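You operate a simulated robot arm through the tools that you are given. There is no shell and no other tool.

You run a simulated robot arm. Do the job below in one go: nothing can be reset, and whatever is moved stays where it is left.

JOB
Bleed the oil pump into the drip tray till 100 ml have come.
Fine: then close the valve and zero the meter.

The check looks at the end state, three seconds after you hand in, the way a careful person would. Anything else that was tipped, shoved, dropped, spilled or broken makes it a failure.

ROBOT AND FRAMES
A 7-joint arm with a two-finger parallel gripper, fixed in place. Base frame: the origin is on the floor under the middle of its stand, x ahead of it, y to its left, z up. Readings come in mm, degrees, newtons and seconds.
It reaches about 1247 mm from its shoulder. Its first joint turns from -132.0 to 132.0 degrees. Payload 3.91 kg.
The tool frame sits at the grasp point between the pads (the TCP): z along the fingers, y along the line on which they close. The tips reach 30 mm beyond it. The gripper opens to 110 mm. The fingers are 20 mm wide and 10 mm thick; the gripper's body (48 by 112 mm) begins 55 mm behind the TCP.
Orientation is that of the tool frame in the base frame, as [roll, pitch, yaw] about the fixed x, y, z axes, in that order (R = Rz(yaw) Ry(pitch) Rx(roll)). With the fingers straight down and closing along the base's y, the tool's x points along the base's -x, its y along +y and its z along -z.

CONTROLS
- The arm moves only by the tool step_arm. Its argument "deltas" is a list of rows, each an object (a shift or turn left out is 0, a gripper value left out holds the last) with "linear": the shift along the tool's x, y, z in cm, a list of three; "dr": the turn, a rotation vector about the tool's x, y, z in degrees, a list of three. In form: [{"linear": [x, y, z], "dr": [ax, ay, az]}, ...]. A call has 1 to 20 rows; each row is the pose to reach, as a shift and turn from the pose commanded when the call began, along the tool's axes at that moment. "fingers" is the closure, from 0 (fully open) to 1 (shut), set as the call begins (left out, the last holds). A row lasts 0.2 s, in which the tool goes at most 50 mm and 8.6 degrees; a call with a longer step from one row to the next is refused whole, and so is a gripper value outside its range. Where a pose cannot be reached the arm comes as near as it can. A force on the tool above 90 N (or 10 N above the force at the start of the call, whichever is more), or a blocked arm, ends the call early, and 0.2 s more pass. The fingers move at their own pace (about 108 mm/s each) and stop on an object; they squeeze with about 33 N. The grip force told is the motor's: it shows also when the fingers shut on nothing. Time passes only in rows, and 0.2 s behind the last, so rows that repeat a pose let the fingers close. It gives the time, the measured TCP pose, the force on the tool (base axes), the opening and the grip force at its end, in the units of the frame above (readings bear some noise), with the torque about the TCP (base axes, N m) and any sound that the robot's microphone picked up, and new pictures: "views" is both (left out), scene, wrist or none.
- Cameras (640 x 400 px; columns grow to the right, rows downward): "scene" is fixed at [51.3, 651.3, 1587.4]; the picture's right is [-0.09, -1.00, 0.00], its down [-0.39, 0.04, -0.92] and it looks along [0.91, -0.09, -0.39] (base axes); focal length 346 px, centre (320, 200). "wrist" rides on the gripper at [72, 17, -103] in the tool frame; the picture's right is [-0.23, 0.97, 0.00], its down [-0.76, -0.18, -0.62] and it looks along [-0.61, -0.14, 0.78] (tool axes); focal length 222 px, centre (320, 200). There is no depth. A picture from a camera that has moved, and an enlarged one, comes with that camera's place and axes in the base frame and with its lens.
- enlarge(camera, box): a new picture of the part [left, top, right, bottom] of that camera's present view, enlarged. It takes no simulated time.
- close_job(): hands the job in; it is judged then, once.

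Places have to be worked out from the pictures, the camera data and where the tool is seen. Open the gripper and draw the arm clear of the work before you hand the job in, unless the task says otherwise.

The tools are called after "Emit:" by a JSON object that holds its "method" and its "body". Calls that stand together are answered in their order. step_arm: Moves the arm, as the interface text tells. Its arguments: {"type":"object","properties":{"deltas":{"type":"array"},"fingers":{"type":"number"},"views":{"type":"string","enum":["both","scene","wrist","none"]}},"required":["deltas"]} The other tools are called the same way: enlarge (camera, box) takes an enlarged picture of a part of a camera's view; close_job () hands the job in.

At the start:

```text
clock: 0.0
tool_pos: [513.1, 394.8, 1454.4]
orientation: [-179.9, 0.0, 180.0]
contact_force: [-0.1, 1.3, -0.4]
torque: [0.0, -0.03, 0.03]
opening: 109.8
gripper_force: 0.1
```

scene: 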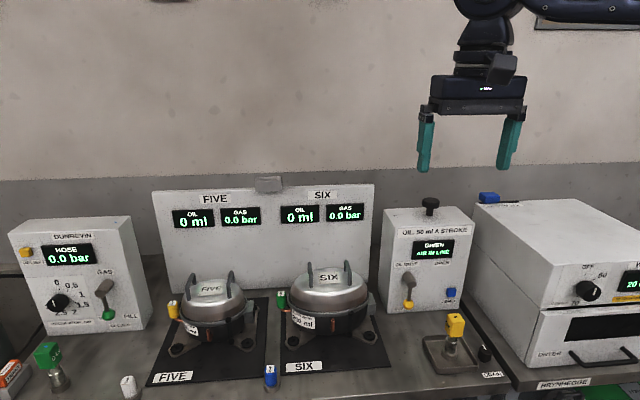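
wrist: 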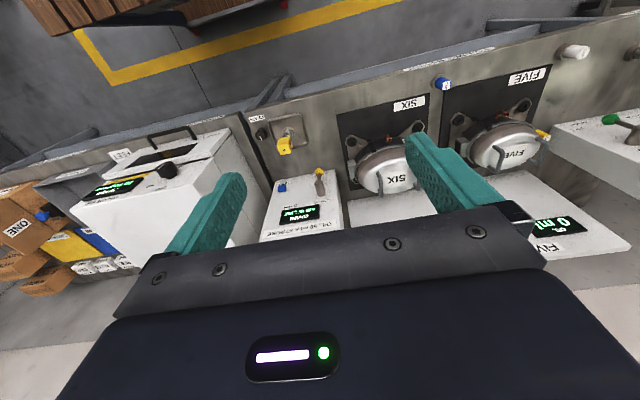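

I start by looking closer at the oil pump box, the drip tray and the other labels before moving anything.

Emit:
{"method": "enlarge", "body": {"camera": "scene", "box": [370, 180, 520, 390]}}

Emit:
{"method": "enlarge", "body": {"camera": "scene", "box": [0, 200, 160, 400]}}

Emit:
{"method": "enlarge", "body": {"camera": "scene", "box": [460, 180, 640, 400]}}

Emit:
{"method": "enlarge", "body": {"camera": "wrist", "box": [230, 90, 360, 250]}}

```text
1.90 times, centred on (445, 285) of scene
camera zoom: at [51.3, 651.3, 1587.4], right [-0.09, -1.0, 0.0], down [-0.39, 0.04, -0.92], along [0.91, -0.09, -0.39], focal length 660 px, centre (82, 38)
```

zoom: 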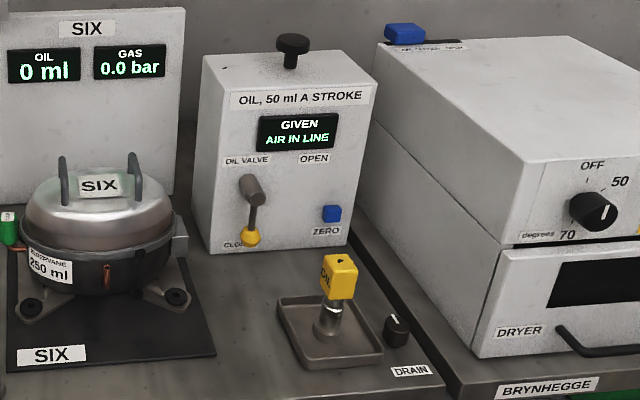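

```text
2.00 times, centred on (80, 300) of scene
camera zoom: at [51.3, 651.3, 1587.4], right [-0.09, -1.0, 0.0], down [-0.39, 0.04, -0.92], along [0.91, -0.09, -0.39], focal length 693 px, centre (800, 0)
```

zoom: 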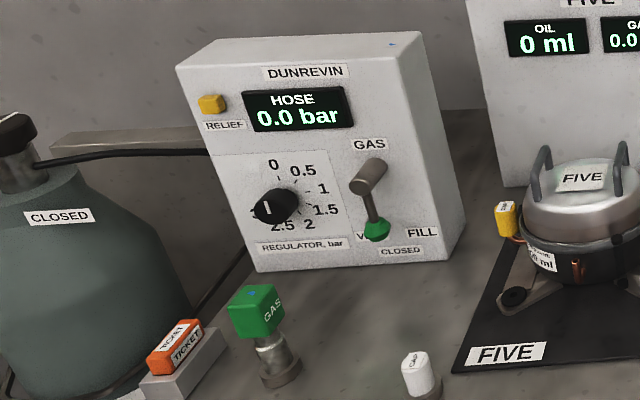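

```text
1.82 times, centred on (550, 290) of scene
camera zoom: at [51.3, 651.3, 1587.4], right [-0.09, -1.0, 0.0], down [-0.39, 0.04, -0.92], along [0.91, -0.09, -0.39], focal length 630 px, centre (-98, 36)
```

zoom: 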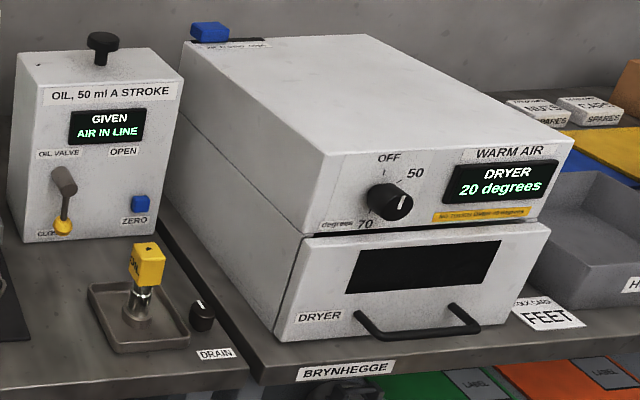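

```text
2.50 times, centred on (295, 170) of wrist
camera zoom: at [441.9, 412.6, 1558.1], right [0.23, 0.97, 0.0], down [0.76, -0.18, 0.62], along [0.61, -0.14, -0.78], focal length 555 px, centre (382, 275)
```

zoom: 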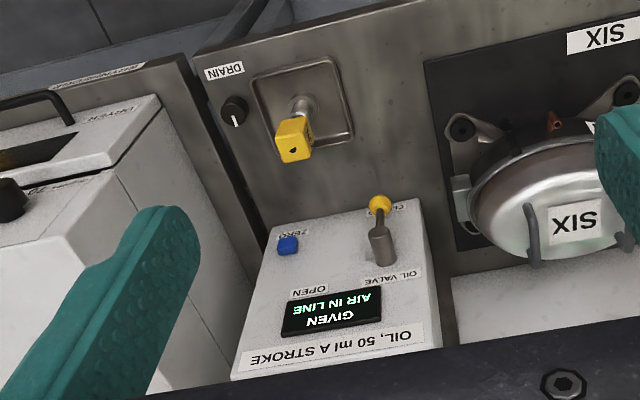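

The oil box sits at about x 855 (front panel), with the ZERO button near (852,181,929), the valve lever ball near (824,319,917) pointing to CLOSED and the pump knob on top near (924,245,1190). I move the wrist camera nearer through free air to look at the box, tray and DRAIN knob.

Emit:
{"method": "step_arm", "body": {"deltas": [{"linear": [-1.8, -1.8, 3.4]}, {"linear": [-3.6, -3.5, 6.8]}, {"linear": [-5.4, -5.3, 10.2]}, {"linear": [-7.2, -7.0, 13.6]}, {"linear": [-9.0, -8.8, 17.0]}, {"linear": [-10.7, -10.5, 20.4]}], "views": "both"}}

```text
clock: 1.4
tool_pos: [621.8, 290.0, 1250.5]
orientation: [180.0, 0.0, 179.9]
contact_force: [-0.9, 0.3, 0.5]
torque: [-0.02, -0.06, 0.0]
opening: 109.8
gripper_force: 0.1
camera wrist: at [548.9, 307.1, 1354.2], right [0.23, 0.97, 0.0], down [0.76, -0.18, 0.62], along [0.61, -0.14, -0.78], focal length 222 px, centre (320, 200)
```

scene: 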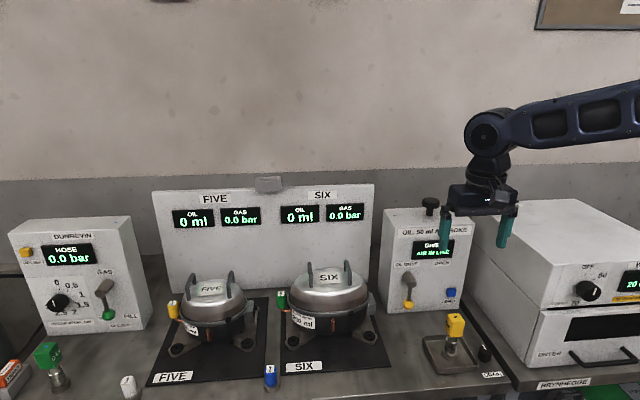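
wrist: 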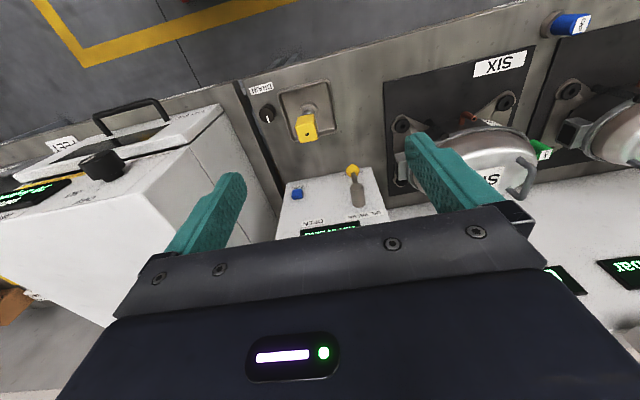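

The box, tray and drain knob are in the wrist view now; I enlarge those parts to read labels and shapes.

Emit:
{"method": "enlarge", "body": {"camera": "wrist", "box": [240, 70, 390, 165]}}

Emit:
{"method": "enlarge", "body": {"camera": "wrist", "box": [270, 150, 400, 240]}}

Emit:
{"method": "enlarge", "body": {"camera": "scene", "box": [375, 190, 475, 320]}}

Emit:
{"method": "enlarge", "body": {"camera": "scene", "box": [410, 300, 510, 390]}}

```text
4.21 times, centred on (315, 118) of wrist
camera zoom: at [548.9, 307.1, 1354.2], right [0.23, 0.97, 0.0], down [0.76, -0.18, 0.62], along [0.61, -0.14, -0.78], focal length 935 px, centre (341, 547)
```

zoom: 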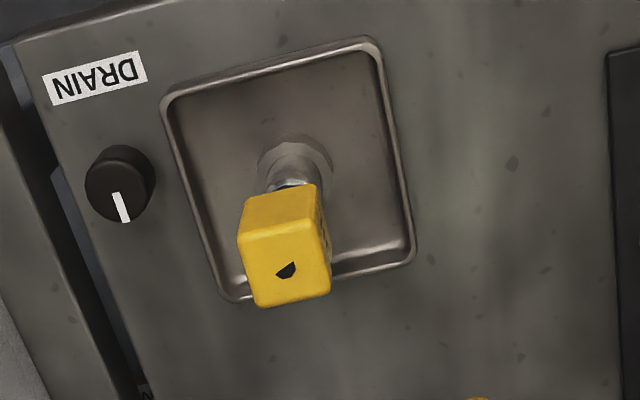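

```text
4.44 times, centred on (335, 195) of wrist
camera zoom: at [548.9, 307.1, 1354.2], right [0.23, 0.97, 0.0], down [0.76, -0.18, 0.62], along [0.61, -0.14, -0.78], focal length 987 px, centre (253, 222)
```

zoom: 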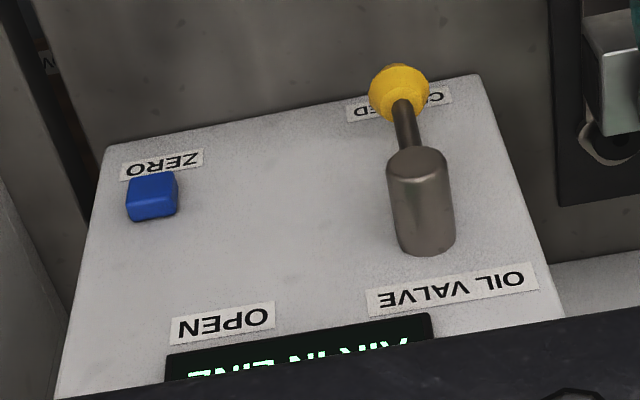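

```text
3.08 times, centred on (425, 255) of scene
camera zoom: at [51.3, 651.3, 1587.4], right [-0.09, -1.0, 0.0], down [-0.39, 0.04, -0.92], along [0.91, -0.09, -0.39], focal length 1066 px, centre (-3, 31)
```

zoom: 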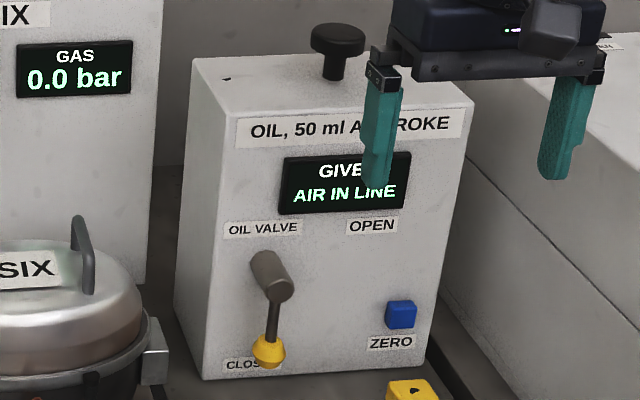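

```text
4.44 times, centred on (460, 345) of scene
camera zoom: at [51.3, 651.3, 1587.4], right [-0.09, -1.0, 0.0], down [-0.39, 0.04, -0.92], along [0.91, -0.09, -0.39], focal length 1540 px, centre (-302, -444)
```

zoom: 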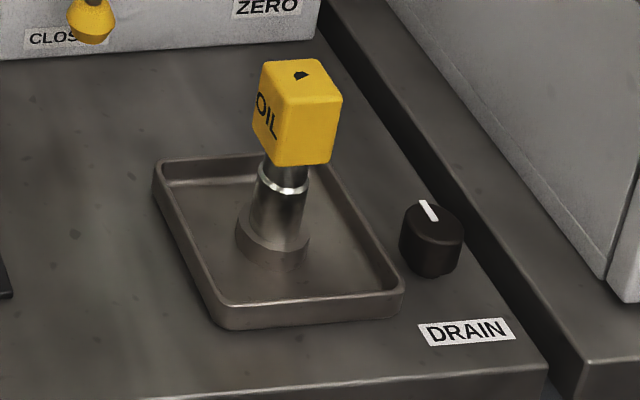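

The yellow OIL coupling is parked over the tray, the valve lever points down to CLOSED with OPEN to the right, and DRAIN is a separate knob I leave alone. Next I move above the pump knob, staying high, to measure it with the wrist camera.

Emit:
{"method": "step_arm", "body": {"deltas": [{"linear": [-3.0, -0.5, -2.5]}, {"linear": [-7.0, -1.0, -4.5]}, {"linear": [-11.0, -1.5, -6.5]}, {"linear": [-15.0, -2.0, -8.5]}, {"linear": [-19.0, -2.5, -9.0]}, {"linear": [-22.5, -3.0, -9.0]}, {"linear": [-25.8, -3.0, -9.0]}], "views": "both"}}

```text
clock: 3.0
tool_pos: [878.7, 260.2, 1342.2]
orientation: [-180.0, 0.1, 179.9]
contact_force: [-0.3, 1.3, -0.8]
torque: [-0.02, -0.07, 0.02]
opening: 110.0
gripper_force: 0.1
camera wrist: at [806.1, 277.6, 1445.7], right [0.23, 0.97, 0.0], down [0.76, -0.18, 0.62], along [0.61, -0.14, -0.78], focal length 222 px, centre (320, 200)
```

scene: 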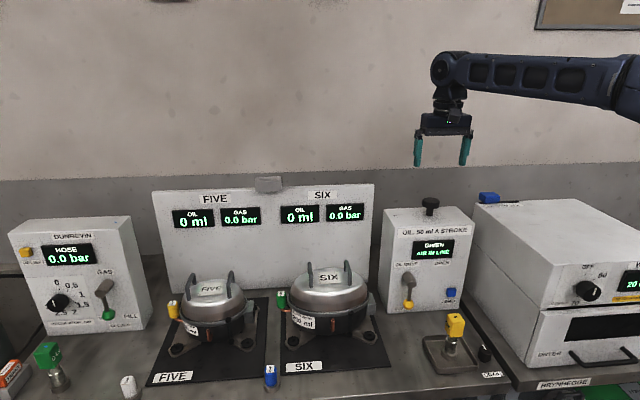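
wrist: 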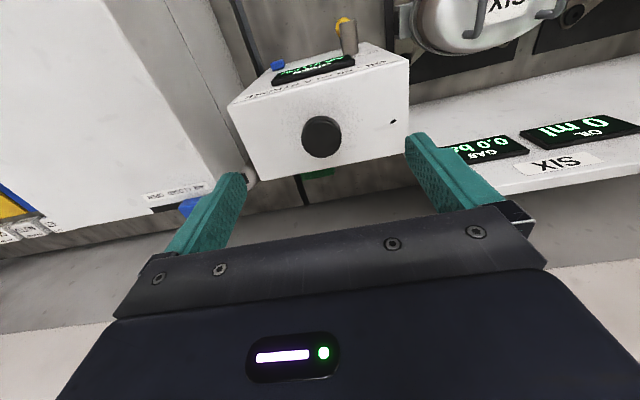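

Emit:
{"method": "enlarge", "body": {"camera": "wrist", "box": [220, 10, 420, 200]}}

Emit:
{"method": "enlarge", "body": {"camera": "scene", "box": [375, 185, 485, 320]}}

```text
2.11 times, centred on (320, 105) of wrist
camera zoom: at [806.1, 277.6, 1445.7], right [0.23, 0.97, 0.0], down [0.76, -0.18, 0.62], along [0.61, -0.14, -0.78], focal length 468 px, centre (320, 400)
```

zoom: 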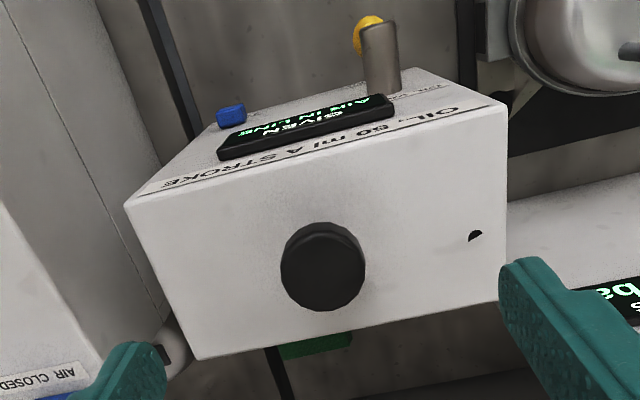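

```text
2.96 times, centred on (430, 252) of scene
camera zoom: at [51.3, 651.3, 1587.4], right [-0.09, -1.0, 0.0], down [-0.39, 0.04, -0.92], along [0.91, -0.09, -0.39], focal length 1026 px, centre (-6, 44)
```

zoom: 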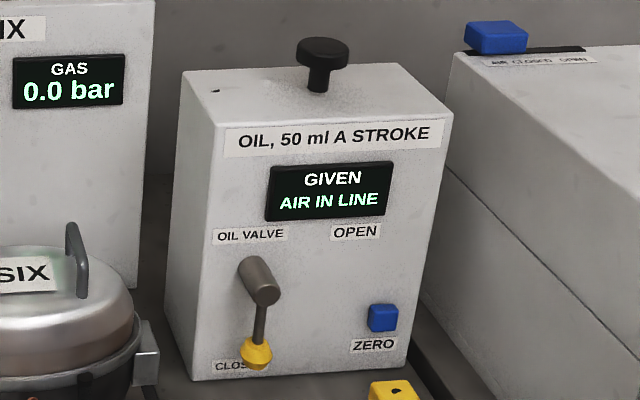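

The pump knob top is at about (903,258,1203), 45 mm across, with roughly 27 mm of stem under the disc; the lever pivot is at about (y 321, z 999) and lever length about 78 mm. I now back off in front of the panel with closed fingers tilted 45° forward-down, to inspect and then push the lever.

Emit:
{"method": "step_arm", "body": {"deltas": [{"linear": [2.99, 1.06, 2.5], "dr": [0, -7.5, 0]}, {"linear": [5.98, 2.12, 5.2], "dr": [0, -15, 0]}, {"linear": [8.97, 3.18, 8.0], "dr": [0, -22.5, 0]}, {"linear": [11.96, 4.24, 11.0], "dr": [0, -30, 0]}, {"linear": [14.95, 5.3, 14.2], "dr": [0, -37.5, 0]}, {"linear": [17.94, 6.36, 17.4], "dr": [0, -45, 0]}, {"linear": [20.93, 7.42, 20.7], "dr": [0, -45, 0]}, {"linear": [23.9, 8.5, 24.1], "dr": [0, -45, 0]}], "fingers": 1, "views": "both"}}

```text
clock: 4.8
tool_pos: [638.8, 345.7, 1101.0]
orientation: [180.0, 45.0, 179.9]
contact_force: [0.3, -0.3, 0.5]
torque: [0.02, 0.01, 0.04]
opening: 0.0
gripper_force: 32.7
camera wrist: at [515.3, 362.3, 1122.1], right [0.16, 0.97, 0.16], down [0.1, -0.18, 0.98], along [0.98, -0.14, -0.12], focal length 222 px, centre (320, 200)
```

scene: 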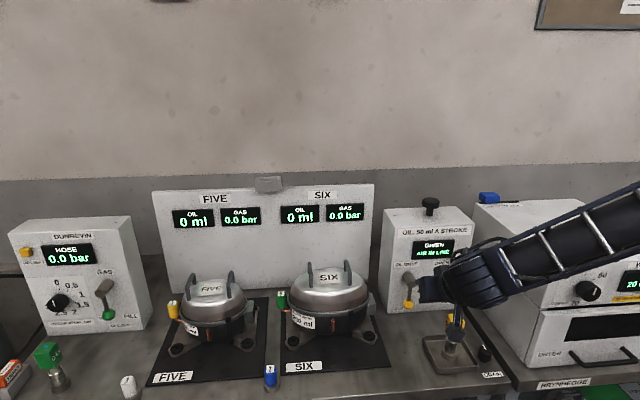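
wrist: 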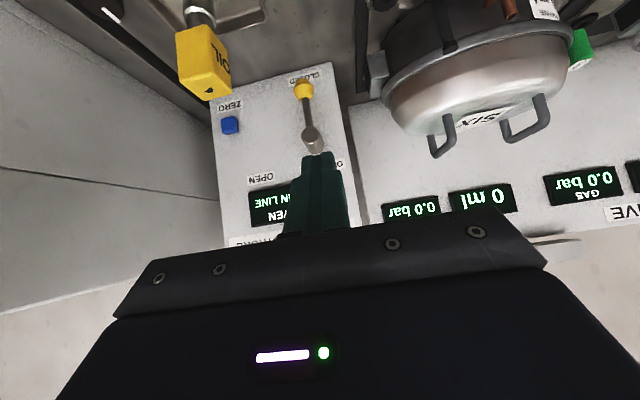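

The closed fingers are tilted and the lever is in clear view. I enlarge both views to refine the lever's place and check the forearm's clearance.

Emit:
{"method": "enlarge", "body": {"camera": "wrist", "box": [200, 60, 370, 200]}}

Emit:
{"method": "enlarge", "body": {"camera": "scene", "box": [380, 190, 560, 390]}}

```text
2.86 times, centred on (285, 130) of wrist
camera zoom: at [515.3, 362.3, 1122.1], right [0.16, 0.97, 0.16], down [0.1, -0.18, 0.98], along [0.98, -0.14, -0.12], focal length 635 px, centre (420, 400)
```

zoom: 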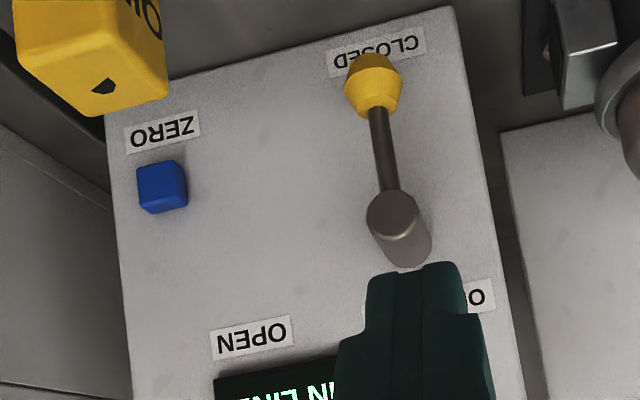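

```text
2.00 times, centred on (470, 290) of scene
camera zoom: at [51.3, 651.3, 1587.4], right [-0.09, -1.0, 0.0], down [-0.39, 0.04, -0.92], along [0.91, -0.09, -0.39], focal length 693 px, centre (20, 20)
```

zoom: 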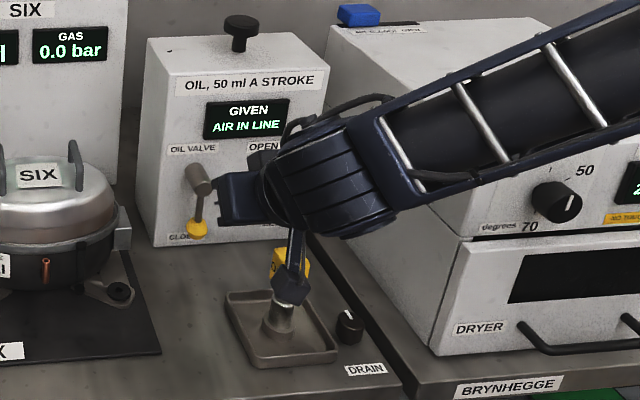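

The ball is at about (820,321,919) and the pivot near z 995; but with the wrist camera hanging below the hand it would pass within a few mm of the OIL head (top near z 986). I turn the hand about its own axis here in free air so that the camera ends up above, first 85° to see that the joint allows it.

Emit:
{"method": "step_arm", "body": {"deltas": [{"dr": [0, 0, 8.5]}, {"dr": [0, 0, 17]}, {"dr": [0, 0, 25.5]}, {"dr": [0, 0, 34]}, {"dr": [0, 0, 42.5]}, {"dr": [0, 0, 51]}, {"dr": [0, 0, 59.5]}, {"dr": [0, 0, 68]}, {"dr": [0, 0, 76.5]}, {"dr": [0, 0, 85]}], "views": "scene"}}

```text
clock: 7.2
tool_pos: [702.9, 257.7, 1100.5]
orientation: [135.1, 3.3, 83.9]
contact_force: [-0.3, 0.0, 0.9]
torque: [0.02, 0.02, 0.0]
opening: 0.0
gripper_force: 33.6
stopped in row 10: the arm was blocked; the commanded pose is now the measured one
```

scene: 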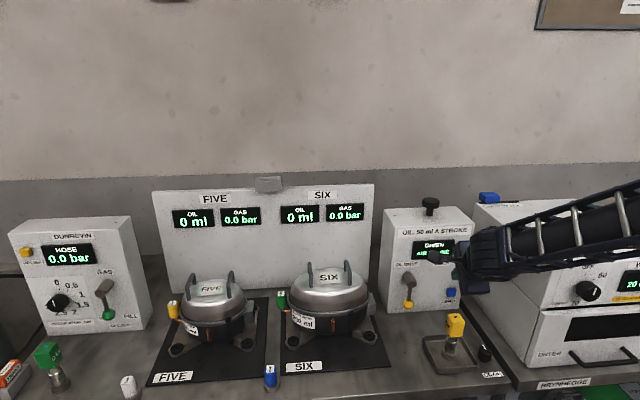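

The joint ran to its end and the hand drifted to (703,258,1100) without force on the tool. I check that the forearm is clear of the dryer before undoing this turn.

Emit:
{"method": "enlarge", "body": {"camera": "scene", "box": [400, 160, 640, 400]}}

Emit:
{"method": "enlarge", "body": {"camera": "wrist", "box": [0, 0, 640, 400]}}

```text
1.67 times, centred on (520, 280) of scene
camera zoom: at [51.3, 651.3, 1587.4], right [-0.09, -1.0, 0.0], down [-0.39, 0.04, -0.92], along [0.91, -0.09, -0.39], focal length 577 px, centre (-13, 67)
```

zoom: 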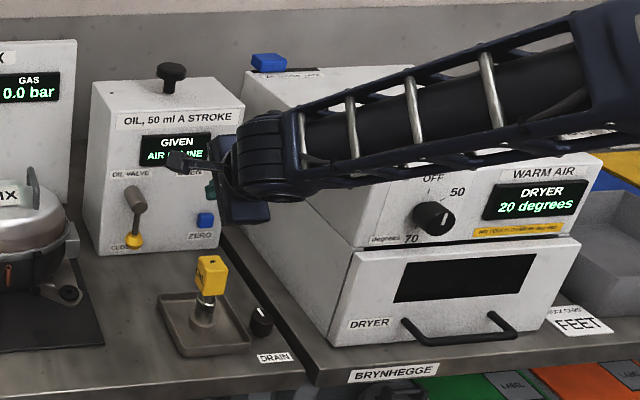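

```text
1.00 times, centred on (320, 200) of wrist (not enlarged: the box is as wide or as high as the picture)
camera zoom: at [650.5, 341.0, 1180.9], right [0.67, -0.26, 0.7], down [-0.64, -0.68, 0.36], along [0.38, -0.69, -0.62], focal length 222 px, centre (320, 200)
```

zoom: 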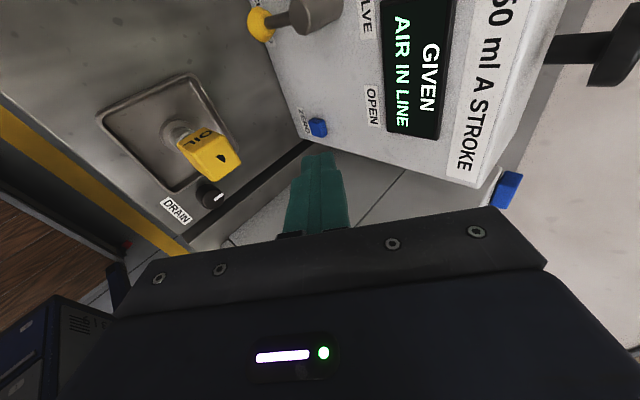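

The forearm is clear of the dryer and nothing moved, so this direction simply hits a joint limit near +84°. I unwind it while drawing back to about (600,330,1130), then will try the other direction.

Emit:
{"method": "step_arm", "body": {"deltas": [{"linear": [0.6, -0.5, -1.0], "dr": [0, 0, -8.4]}, {"linear": [1.2, -1.1, -2.0], "dr": [0, 0, -16.8]}, {"linear": [1.8, -1.6, -3.0], "dr": [0, 0, -25.2]}, {"linear": [2.4, -2.2, -4.0], "dr": [0, 0, -33.6]}, {"linear": [3.0, -2.7, -5.0], "dr": [0, 0, -42]}, {"linear": [3.6, -3.2, -6.0], "dr": [0, 0, -50.4]}, {"linear": [4.2, -3.8, -7.0], "dr": [0, 0, -58.8]}, {"linear": [4.8, -4.3, -8.0], "dr": [0, 0, -67.2]}, {"linear": [5.4, -4.9, -9.0], "dr": [0, 0, -75.6]}, {"linear": [5.9, -5.4, -10.1], "dr": [0, 0, -84]}], "views": "scene"}}

```text
clock: 9.4
tool_pos: [600.5, 330.5, 1129.1]
orientation: [178.8, 45.0, 169.2]
contact_force: [-0.1, 0.6, -0.3]
torque: [-0.05, 0.01, -0.04]
opening: 0.1
gripper_force: 33.4
```

scene: 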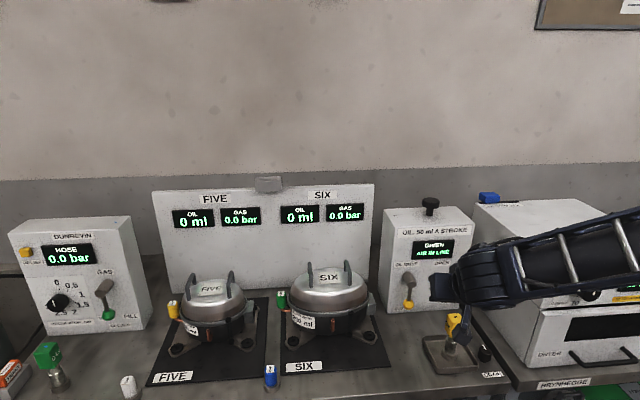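

That worked without contact. Now I turn the other way about the tool axis, 85° first, in the same free air.

Emit:
{"method": "step_arm", "body": {"deltas": [{"dr": [0, 0, -8.5]}, {"dr": [0, 0, -17]}, {"dr": [0, 0, -25.5]}, {"dr": [0, 0, -34]}, {"dr": [0, 0, -42.5]}, {"dr": [0, 0, -51]}, {"dr": [0, 0, -59.5]}, {"dr": [0, 0, -68]}, {"dr": [0, 0, -76.5]}, {"dr": [0, 0, -85]}], "views": "scene"}}

```text
clock: 11.6
tool_pos: [598.9, 331.0, 1129.2]
orientation: [-135.3, 4.3, -103.5]
contact_force: [-0.1, 0.7, 0.7]
torque: [-0.01, 0.01, 0.0]
opening: 0.0
gripper_force: 33.2
```

scene: 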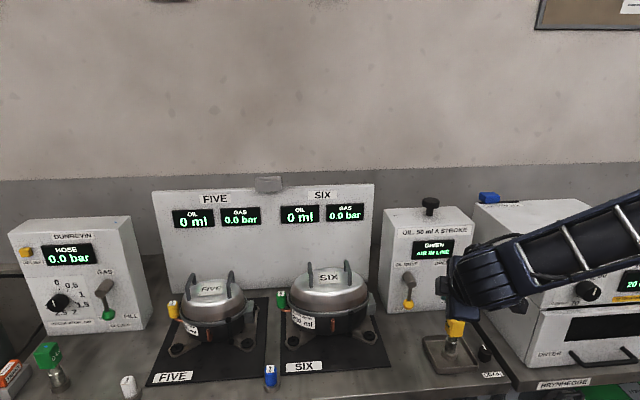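

No limit this way. I continue another 96° so the camera comes on top of the hand.

Emit:
{"method": "step_arm", "body": {"deltas": [{"dr": [0, 0, -8]}, {"dr": [0, 0, -16]}, {"dr": [0, 0, -24]}, {"dr": [0, 0, -32]}, {"dr": [0, 0, -40]}, {"dr": [0, 0, -48]}, {"dr": [0, 0, -56]}, {"dr": [0, 0, -64]}, {"dr": [0, 0, -72]}, {"dr": [0, 0, -80]}, {"dr": [0, 0, -88]}, {"dr": [0, 0, -96]}], "views": "both"}}

```text
clock: 14.2
tool_pos: [599.7, 330.3, 1129.5]
orientation: [-179.9, -45.1, -9.3]
contact_force: [0.0, 0.3, 0.3]
torque: [0.0, 0.01, 0.0]
opening: 0.0
gripper_force: 32.8
camera wrist: at [576.0, 317.9, 1253.6], right [-0.32, -0.94, -0.16], down [-0.94, 0.33, -0.1], along [0.14, 0.12, -0.98], focal length 222 px, centre (320, 200)
```

scene: 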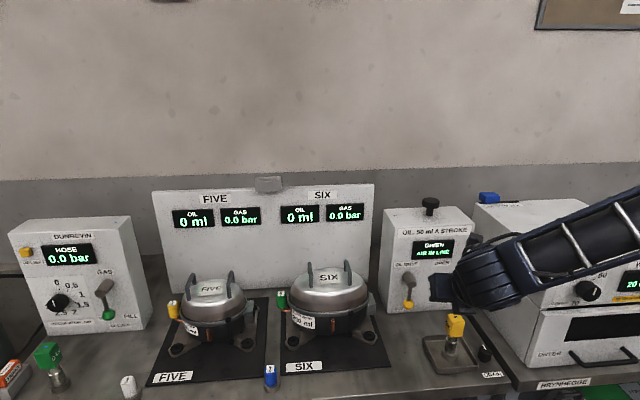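
wrist: 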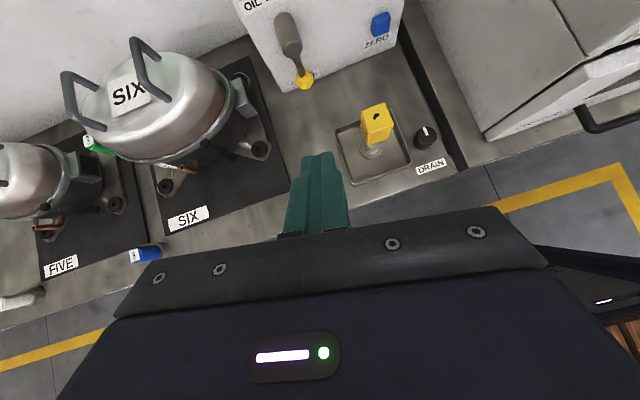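

The camera now rides above the hand. I straighten the yaw, set the tilt to about 40° from vertical and move to (690,362,1080), in front and left of the lever, still in free air.

Emit:
{"method": "step_arm", "body": {"deltas": [{"linear": [0.6, -1.15, 2.35], "dr": [1.65, -1.25, -1.65]}, {"linear": [1.2, -2.3, 4.7], "dr": [3.3, -2.5, -3.3]}, {"linear": [1.8, -3.45, 7.05], "dr": [4.95, -3.75, -4.95]}, {"linear": [2.4, -4.6, 9.4], "dr": [6.58, -5.0, -6.58]}], "views": "both"}}

```text
clock: 15.2
tool_pos: [690.2, 363.1, 1080.3]
orientation: [-179.4, -40.1, -0.4]
contact_force: [-1.0, -0.3, 0.3]
torque: [0.0, -0.03, -0.02]
opening: 0.0
gripper_force: 33.1
camera wrist: at [679.0, 345.7, 1205.6], right [-0.17, -0.97, -0.16], down [-0.98, 0.18, -0.01], along [0.04, 0.15, -0.99], focal length 222 px, centre (320, 200)
```

scene: 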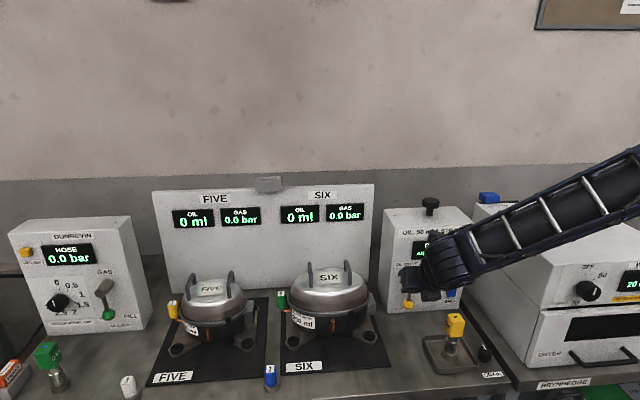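
wrist: 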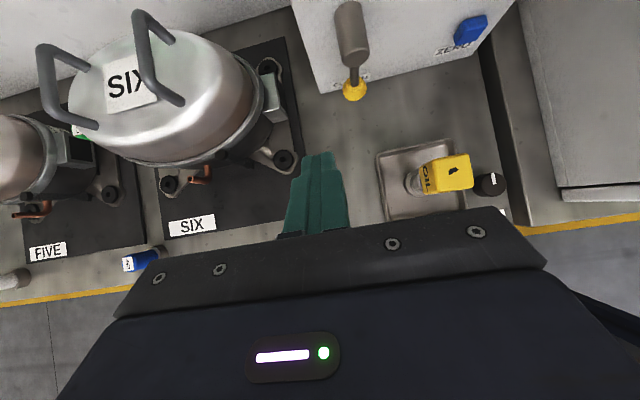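

The lever ball reads (820,319,919) from this view too. I go in along the finger axis to a point about 15 mm to the left of the ball, at (804,362,944).

Emit:
{"method": "step_arm", "body": {"deltas": [{"linear": [0, 0, 4.0]}, {"linear": [0, 0, 8.0]}, {"linear": [-0.1, 0.1, 12.0]}, {"linear": [-0.1, 0.1, 15.0]}, {"linear": [-0.1, 0.1, 17.8]}], "views": "both"}}

```text
clock: 16.4
tool_pos: [802.6, 363.8, 943.9]
orientation: [-179.2, -40.1, -0.5]
contact_force: [-0.5, -0.1, 0.6]
torque: [0.0, -0.02, -0.02]
opening: 0.0
gripper_force: 32.9
camera wrist: at [792.4, 344.9, 1069.1], right [-0.17, -0.97, -0.16], down [-0.98, 0.18, -0.01], along [0.04, 0.15, -0.99], focal length 222 px, centre (320, 200)
```

scene: 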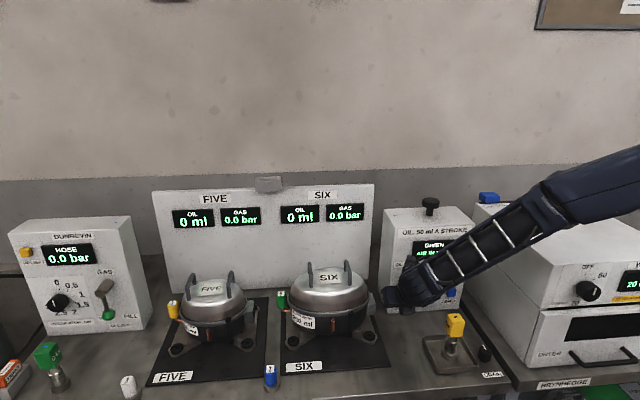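
wrist: 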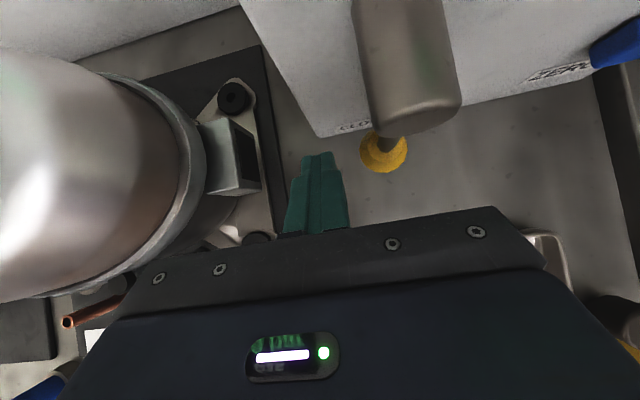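

The closed fingertips are about 30 mm left of the ball, level with it. I push to the right along the arc the ball must follow, to about 45°, then look.

Emit:
{"method": "step_arm", "body": {"deltas": [{"linear": [0, 1.0, 0]}, {"linear": [0, 2.0, 0]}, {"linear": [-0.12, 3.0, 0.15]}, {"linear": [-0.23, 3.96, 0.27]}, {"linear": [-0.21, 4.9, 0.25]}, {"linear": [-0.14, 5.77, 0.17]}, {"linear": [0.02, 6.65, -0.02]}, {"linear": [0.24, 7.49, -0.28]}], "views": "both"}}

```text
clock: 18.2
tool_pos: [802.7, 288.8, 946.6]
orientation: [-179.2, -40.0, -0.5]
contact_force: [-0.8, 2.6, 1.5]
torque: [-0.02, -0.03, 0.02]
opening: 0.0
gripper_force: 32.7
camera wrist: at [792.3, 270.1, 1071.6], right [-0.18, -0.97, -0.16], down [-0.98, 0.18, -0.01], along [0.04, 0.15, -0.99], focal length 222 px, centre (320, 200)
```

scene: 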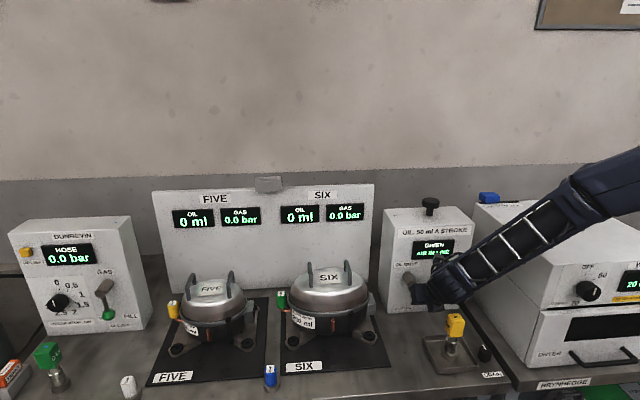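
wrist: 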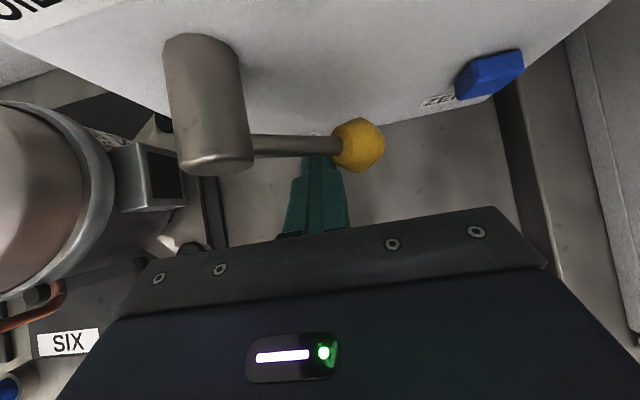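

The lever follows easily (about 58° so far, small force). I continue along the arc, turning the push upward, to about 85–90°.

Emit:
{"method": "step_arm", "body": {"deltas": [{"linear": [0.31, 0.75, -0.37]}, {"linear": [0.66, 1.51, -0.78]}, {"linear": [1.09, 2.15, -1.3]}, {"linear": [1.54, 2.7, -1.83]}, {"linear": [1.9, 3.05, -2.26]}, {"linear": [2.23, 3.27, -2.65]}], "views": "both"}}

```text
clock: 19.6
tool_pos: [799.8, 260.0, 980.8]
orientation: [-179.3, -39.9, -0.3]
contact_force: [-46.9, 41.4, 3.2]
torque: [-0.12, -0.17, -0.14]
opening: 0.3
gripper_force: 32.9
camera wrist: at [789.2, 241.3, 1105.9], right [-0.17, -0.97, -0.16], down [-0.98, 0.17, -0.01], along [0.04, 0.15, -0.99], focal length 222 px, centre (320, 200)
```

scene: 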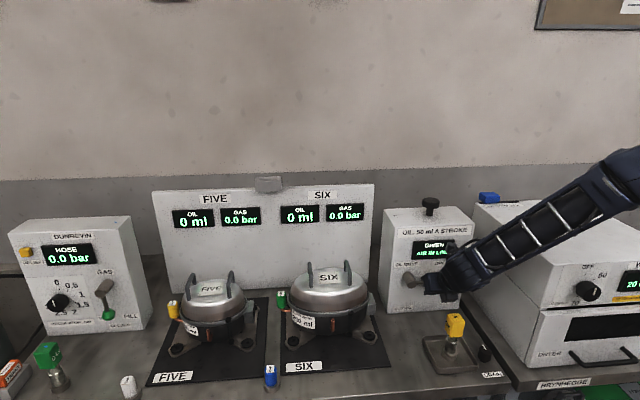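
wrist: 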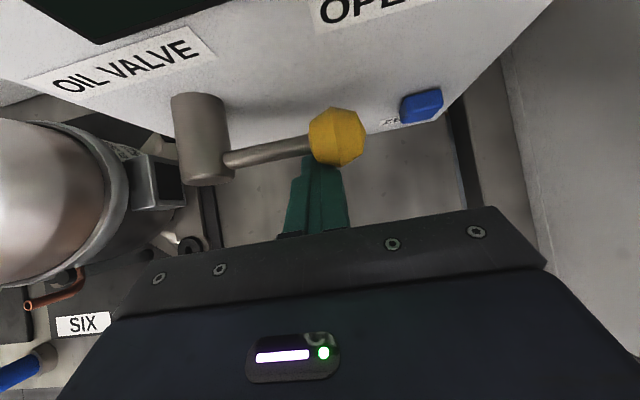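

The lever now points right at about 90° and pushes back with about 60 N, so it is on its OPEN stop. I ease off downward and away from it, then withdraw along the finger axis.

Emit:
{"method": "step_arm", "body": {"deltas": [{"linear": [-0.5, -0.5, 0.4]}, {"linear": [-1.0, -0.8, 0.7]}, {"linear": [-1.0, -0.8, -1.5]}, {"linear": [-1.0, -0.8, -4.5]}, {"linear": [-1.0, -0.8, -8.5]}, {"linear": [-1.0, -0.8, -12.5]}, {"linear": [-1.0, -0.8, -16.0]}], "views": "both"}}

```text
clock: 21.2
tool_pos: [692.3, 263.2, 1095.7]
orientation: [-179.4, -40.0, -0.6]
contact_force: [0.7, -0.4, -0.4]
torque: [0.01, 0.01, 0.0]
opening: 0.2
gripper_force: 33.0
camera wrist: at [681.9, 244.6, 1222.6], right [-0.18, -0.97, -0.16], down [-0.98, 0.18, -0.01], along [0.04, 0.15, -0.99], focal length 222 px, centre (320, 200)
```

scene: 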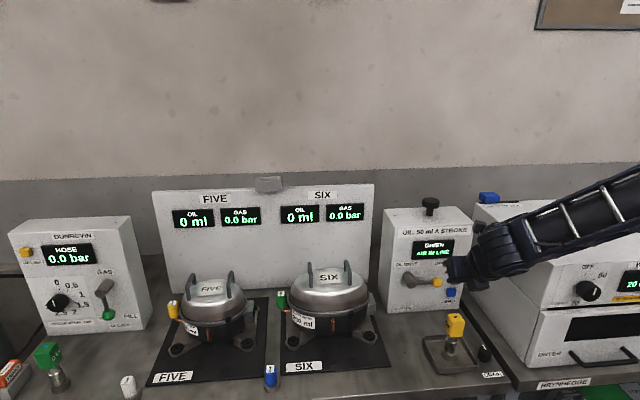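
wrist: 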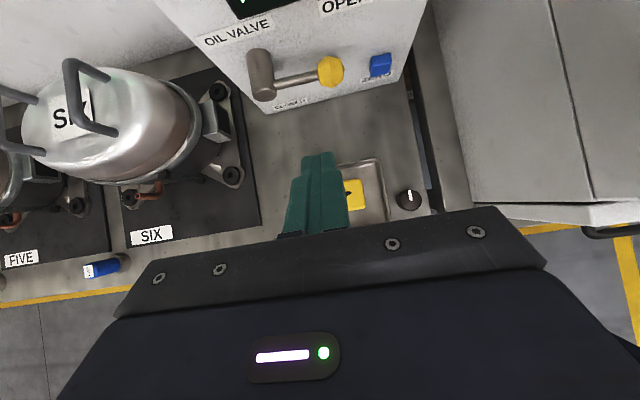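

Emit:
{"method": "enlarge", "body": {"camera": "scene", "box": [375, 190, 485, 320]}}

Emit:
{"method": "enlarge", "body": {"camera": "wrist", "box": [200, 0, 420, 130]}}

```text
3.08 times, centred on (430, 255) of scene
camera zoom: at [51.3, 651.3, 1587.4], right [-0.09, -1.0, 0.0], down [-0.39, 0.04, -0.92], along [0.91, -0.09, -0.39], focal length 1066 px, centre (-18, 31)
```

zoom: 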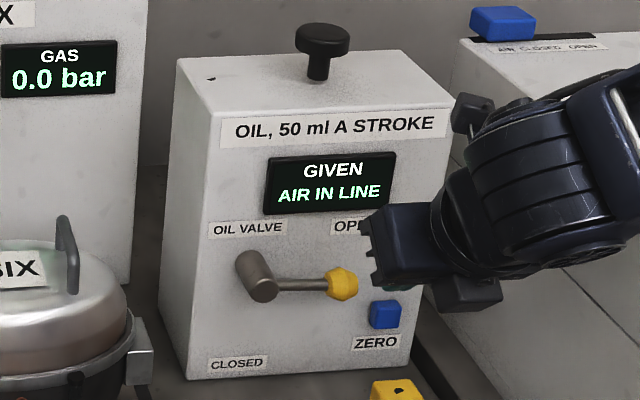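

```text
2.91 times, centred on (310, 65) of wrist
camera zoom: at [681.9, 244.6, 1222.6], right [-0.18, -0.97, -0.16], down [-0.98, 0.18, -0.01], along [0.04, 0.15, -0.99], focal length 646 px, centre (349, 593)
```

zoom: 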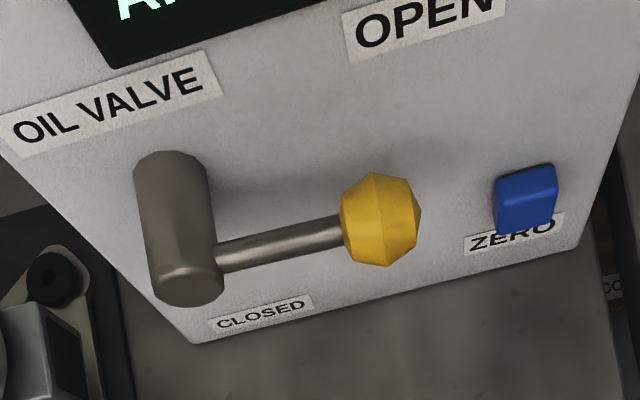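

The lever is horizontal under OPEN and the meter still says AIR IN LINE. Now I rise in front of the box, then go over the pump knob with the fingers nearly vertical, still closed, staying about 45 mm above it.

Emit:
{"method": "step_arm", "body": {"deltas": [{"linear": [3.1, 0, -1.8]}, {"linear": [6.2, 0, -3.6]}, {"linear": [9.3, 0.1, -5.4]}, {"linear": [12.3, 0.1, -7.2]}, {"linear": [16.1, 0.2, -5.6], "dr": [0, -7.5, 0]}, {"linear": [19.9, 0.3, -4.0], "dr": [0, -15, 0]}, {"linear": [23.7, 0.4, -2.5], "dr": [0, -22.5, 0]}, {"linear": [27.5, 0.45, -0.9], "dr": [0, -30, 0]}], "views": "both"}}

```text
clock: 23.0
tool_pos: [896.7, 256.5, 1280.9]
orientation: [-179.4, -10.0, -0.1]
contact_force: [-1.0, 0.5, -0.2]
torque: [-0.02, -0.02, -0.02]
opening: 0.1
gripper_force: 33.0
camera wrist: at [950.6, 238.8, 1395.4], right [-0.22, -0.97, -0.05], down [-0.86, 0.17, 0.48], along [-0.46, 0.15, -0.87], focal length 222 px, centre (320, 200)
```

scene: 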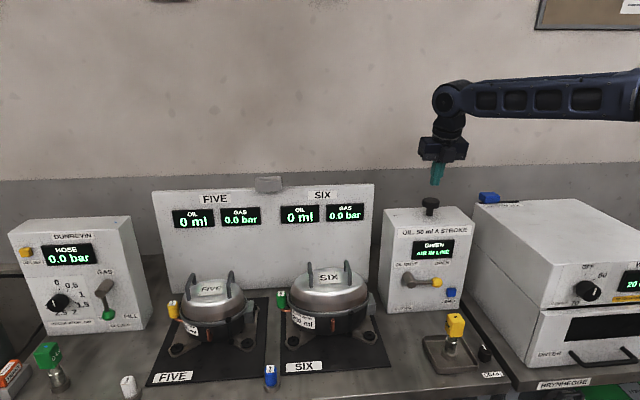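
wrist: 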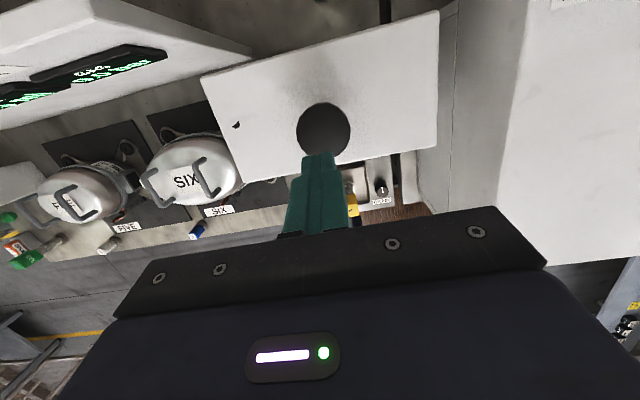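

The knob lies just under the fingertips, around (908,255) with its top near z 1200. I shift 6 mm forward and descend to about 12 mm above it to check the alignment.

Emit:
{"method": "step_arm", "body": {"deltas": [{"linear": [0, 0, 1.2]}, {"linear": [0, 0, 2.4]}, {"linear": [-0.04, 0, 3.6]}], "views": "both"}}

Emit:
{"method": "enlarge", "body": {"camera": "scene", "box": [375, 150, 485, 320]}}

```text
clock: 23.8
tool_pos: [903.4, 255.5, 1245.3]
orientation: [-179.4, -9.9, -0.2]
contact_force: [-0.7, 0.6, -0.6]
torque: [-0.03, -0.02, 0.0]
opening: 0.1
gripper_force: 33.0
camera wrist: at [956.6, 238.3, 1358.7], right [-0.23, -0.97, -0.05], down [-0.86, 0.17, 0.48], along [-0.46, 0.15, -0.87], focal length 222 px, centre (320, 200)
```

scene: 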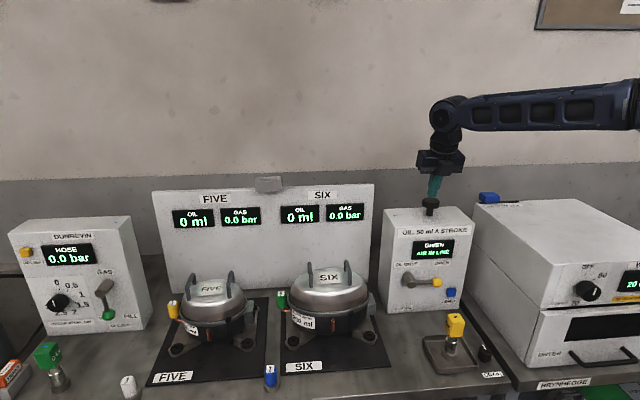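
wrist: 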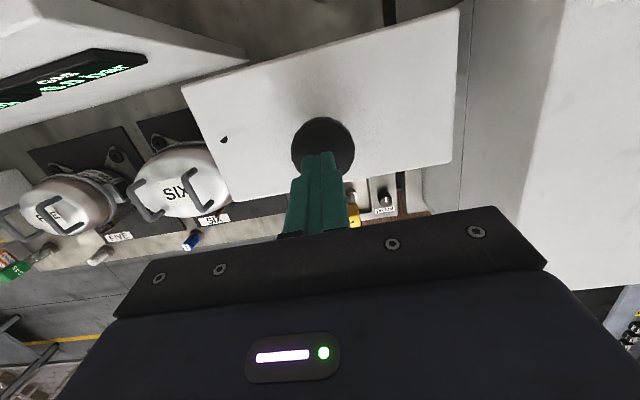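

```text
2.35 times, centred on (430, 235) of scene
camera zoom: at [51.3, 651.3, 1587.4], right [-0.09, -1.0, 0.0], down [-0.39, 0.04, -0.92], along [0.91, -0.09, -0.39], focal length 815 px, centre (61, 118)
```

zoom: 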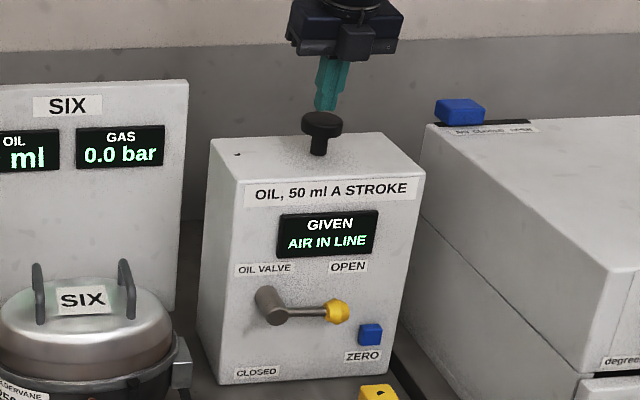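

The tips are centred over the knob, about 12–15 mm above it. I press straight down slowly and watch the force.

Emit:
{"method": "step_arm", "body": {"deltas": [{"linear": [-0.09, 0, 0.49]}, {"linear": [-0.17, 0, 0.98]}, {"linear": [-0.26, 0, 1.48]}, {"linear": [-0.35, 0, 1.97]}, {"linear": [-0.43, 0, 2.46]}], "views": "scene"}}

Emit:
{"method": "enlarge", "body": {"camera": "scene", "box": [375, 150, 485, 320]}}

```text
clock: 25.0
tool_pos: [904.0, 257.8, 1218.8]
orientation: [-179.3, -10.0, -0.1]
contact_force: [-1.0, 0.5, 6.4]
torque: [-0.01, 0.03, 0.07]
opening: 0.0
gripper_force: 33.4
```

scene: 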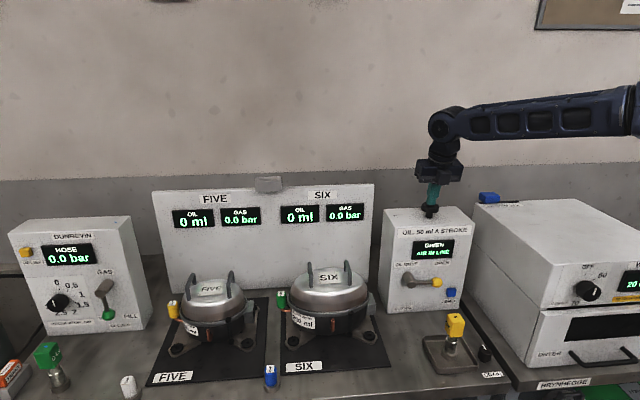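

```text
2.35 times, centred on (430, 235) of scene
camera zoom: at [51.3, 651.3, 1587.4], right [-0.09, -1.0, 0.0], down [-0.39, 0.04, -0.92], along [0.91, -0.09, -0.39], focal length 815 px, centre (61, 118)
```

zoom: 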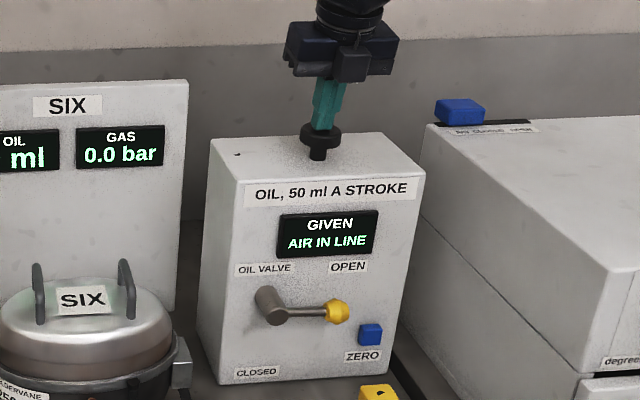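

The knob is moving down with about 6 N. I keep pressing down slowly until it bottoms.

Emit:
{"method": "step_arm", "body": {"deltas": [{"linear": [-0.07, 0, 0.39]}, {"linear": [-0.14, 0, 0.79]}, {"linear": [-0.21, 0, 1.18]}, {"linear": [-0.28, 0, 1.58]}, {"linear": [-0.35, 0, 1.97]}], "views": "scene"}}

Emit:
{"method": "enlarge", "body": {"camera": "scene", "box": [375, 150, 485, 320]}}

```text
clock: 26.2
tool_pos: [903.0, 255.8, 1204.4]
orientation: [-179.3, -10.5, -0.2]
contact_force: [9.8, 2.4, 61.1]
torque: [0.05, -0.06, -0.1]
opening: 0.0
gripper_force: 32.9
heard: click
```

scene: 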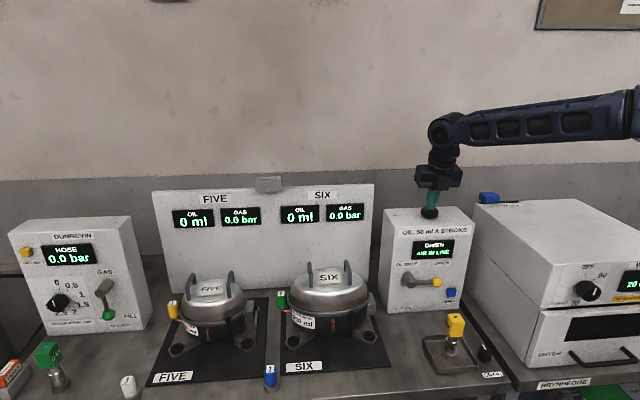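

```text
2.35 times, centred on (430, 235) of scene
camera zoom: at [51.3, 651.3, 1587.4], right [-0.09, -1.0, 0.0], down [-0.39, 0.04, -0.92], along [0.91, -0.09, -0.39], focal length 815 px, centre (61, 118)
```

zoom: 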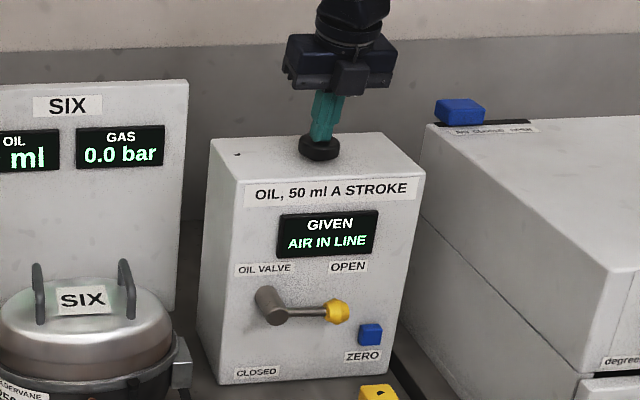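

The plunger bottomed with a click; the display still says AIR IN LINE. I raise the fingers off it to let it return and read the meter.

Emit:
{"method": "step_arm", "body": {"deltas": [{"linear": [0.19, 0, -1.1]}, {"linear": [0.39, 0, -2.2]}, {"linear": [0.58, 0, -3.3]}, {"linear": [0.78, 0, -4.4]}, {"linear": [0.78, 0, -4.4]}, {"linear": [0.78, 0, -4.4]}], "views": "both"}}

Emit:
{"method": "enlarge", "body": {"camera": "scene", "box": [375, 150, 485, 320]}}

Emit:
{"method": "enlarge", "body": {"camera": "scene", "box": [410, 300, 510, 390]}}

```text
clock: 27.6
tool_pos: [903.2, 256.5, 1245.0]
orientation: [-179.4, -10.1, -0.2]
contact_force: [0.2, -1.1, 0.2]
torque: [0.0, -0.04, 0.02]
opening: 0.0
gripper_force: 33.1
camera wrist: at [956.8, 238.1, 1358.2], right [-0.22, -0.97, -0.05], down [-0.86, 0.17, 0.48], along [-0.46, 0.15, -0.87], focal length 222 px, centre (320, 200)
```

scene: 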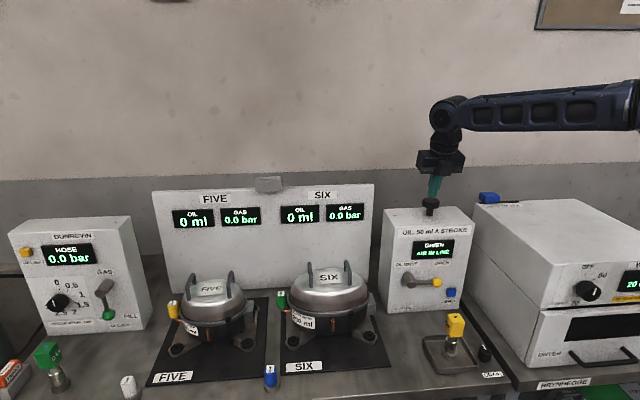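
wrist: 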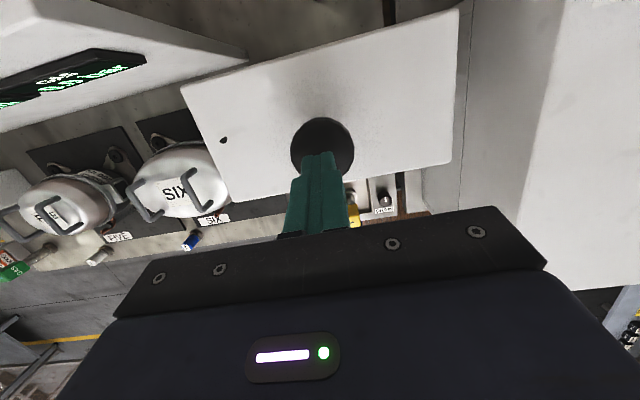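

```text
2.35 times, centred on (430, 235) of scene
camera zoom: at [51.3, 651.3, 1587.4], right [-0.09, -1.0, 0.0], down [-0.39, 0.04, -0.92], along [0.91, -0.09, -0.39], focal length 815 px, centre (61, 118)
```

zoom: 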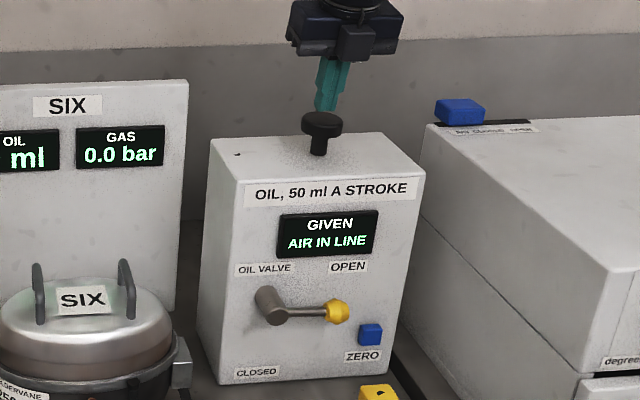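

```text
4.44 times, centred on (460, 345) of scene
camera zoom: at [51.3, 651.3, 1587.4], right [-0.09, -1.0, 0.0], down [-0.39, 0.04, -0.92], along [0.91, -0.09, -0.39], focal length 1540 px, centre (-302, -444)
```

zoom: 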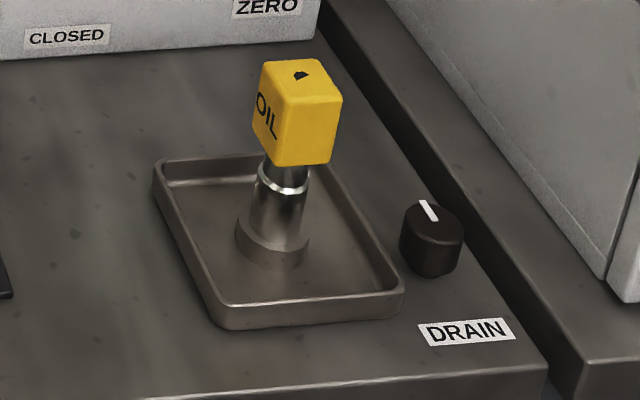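

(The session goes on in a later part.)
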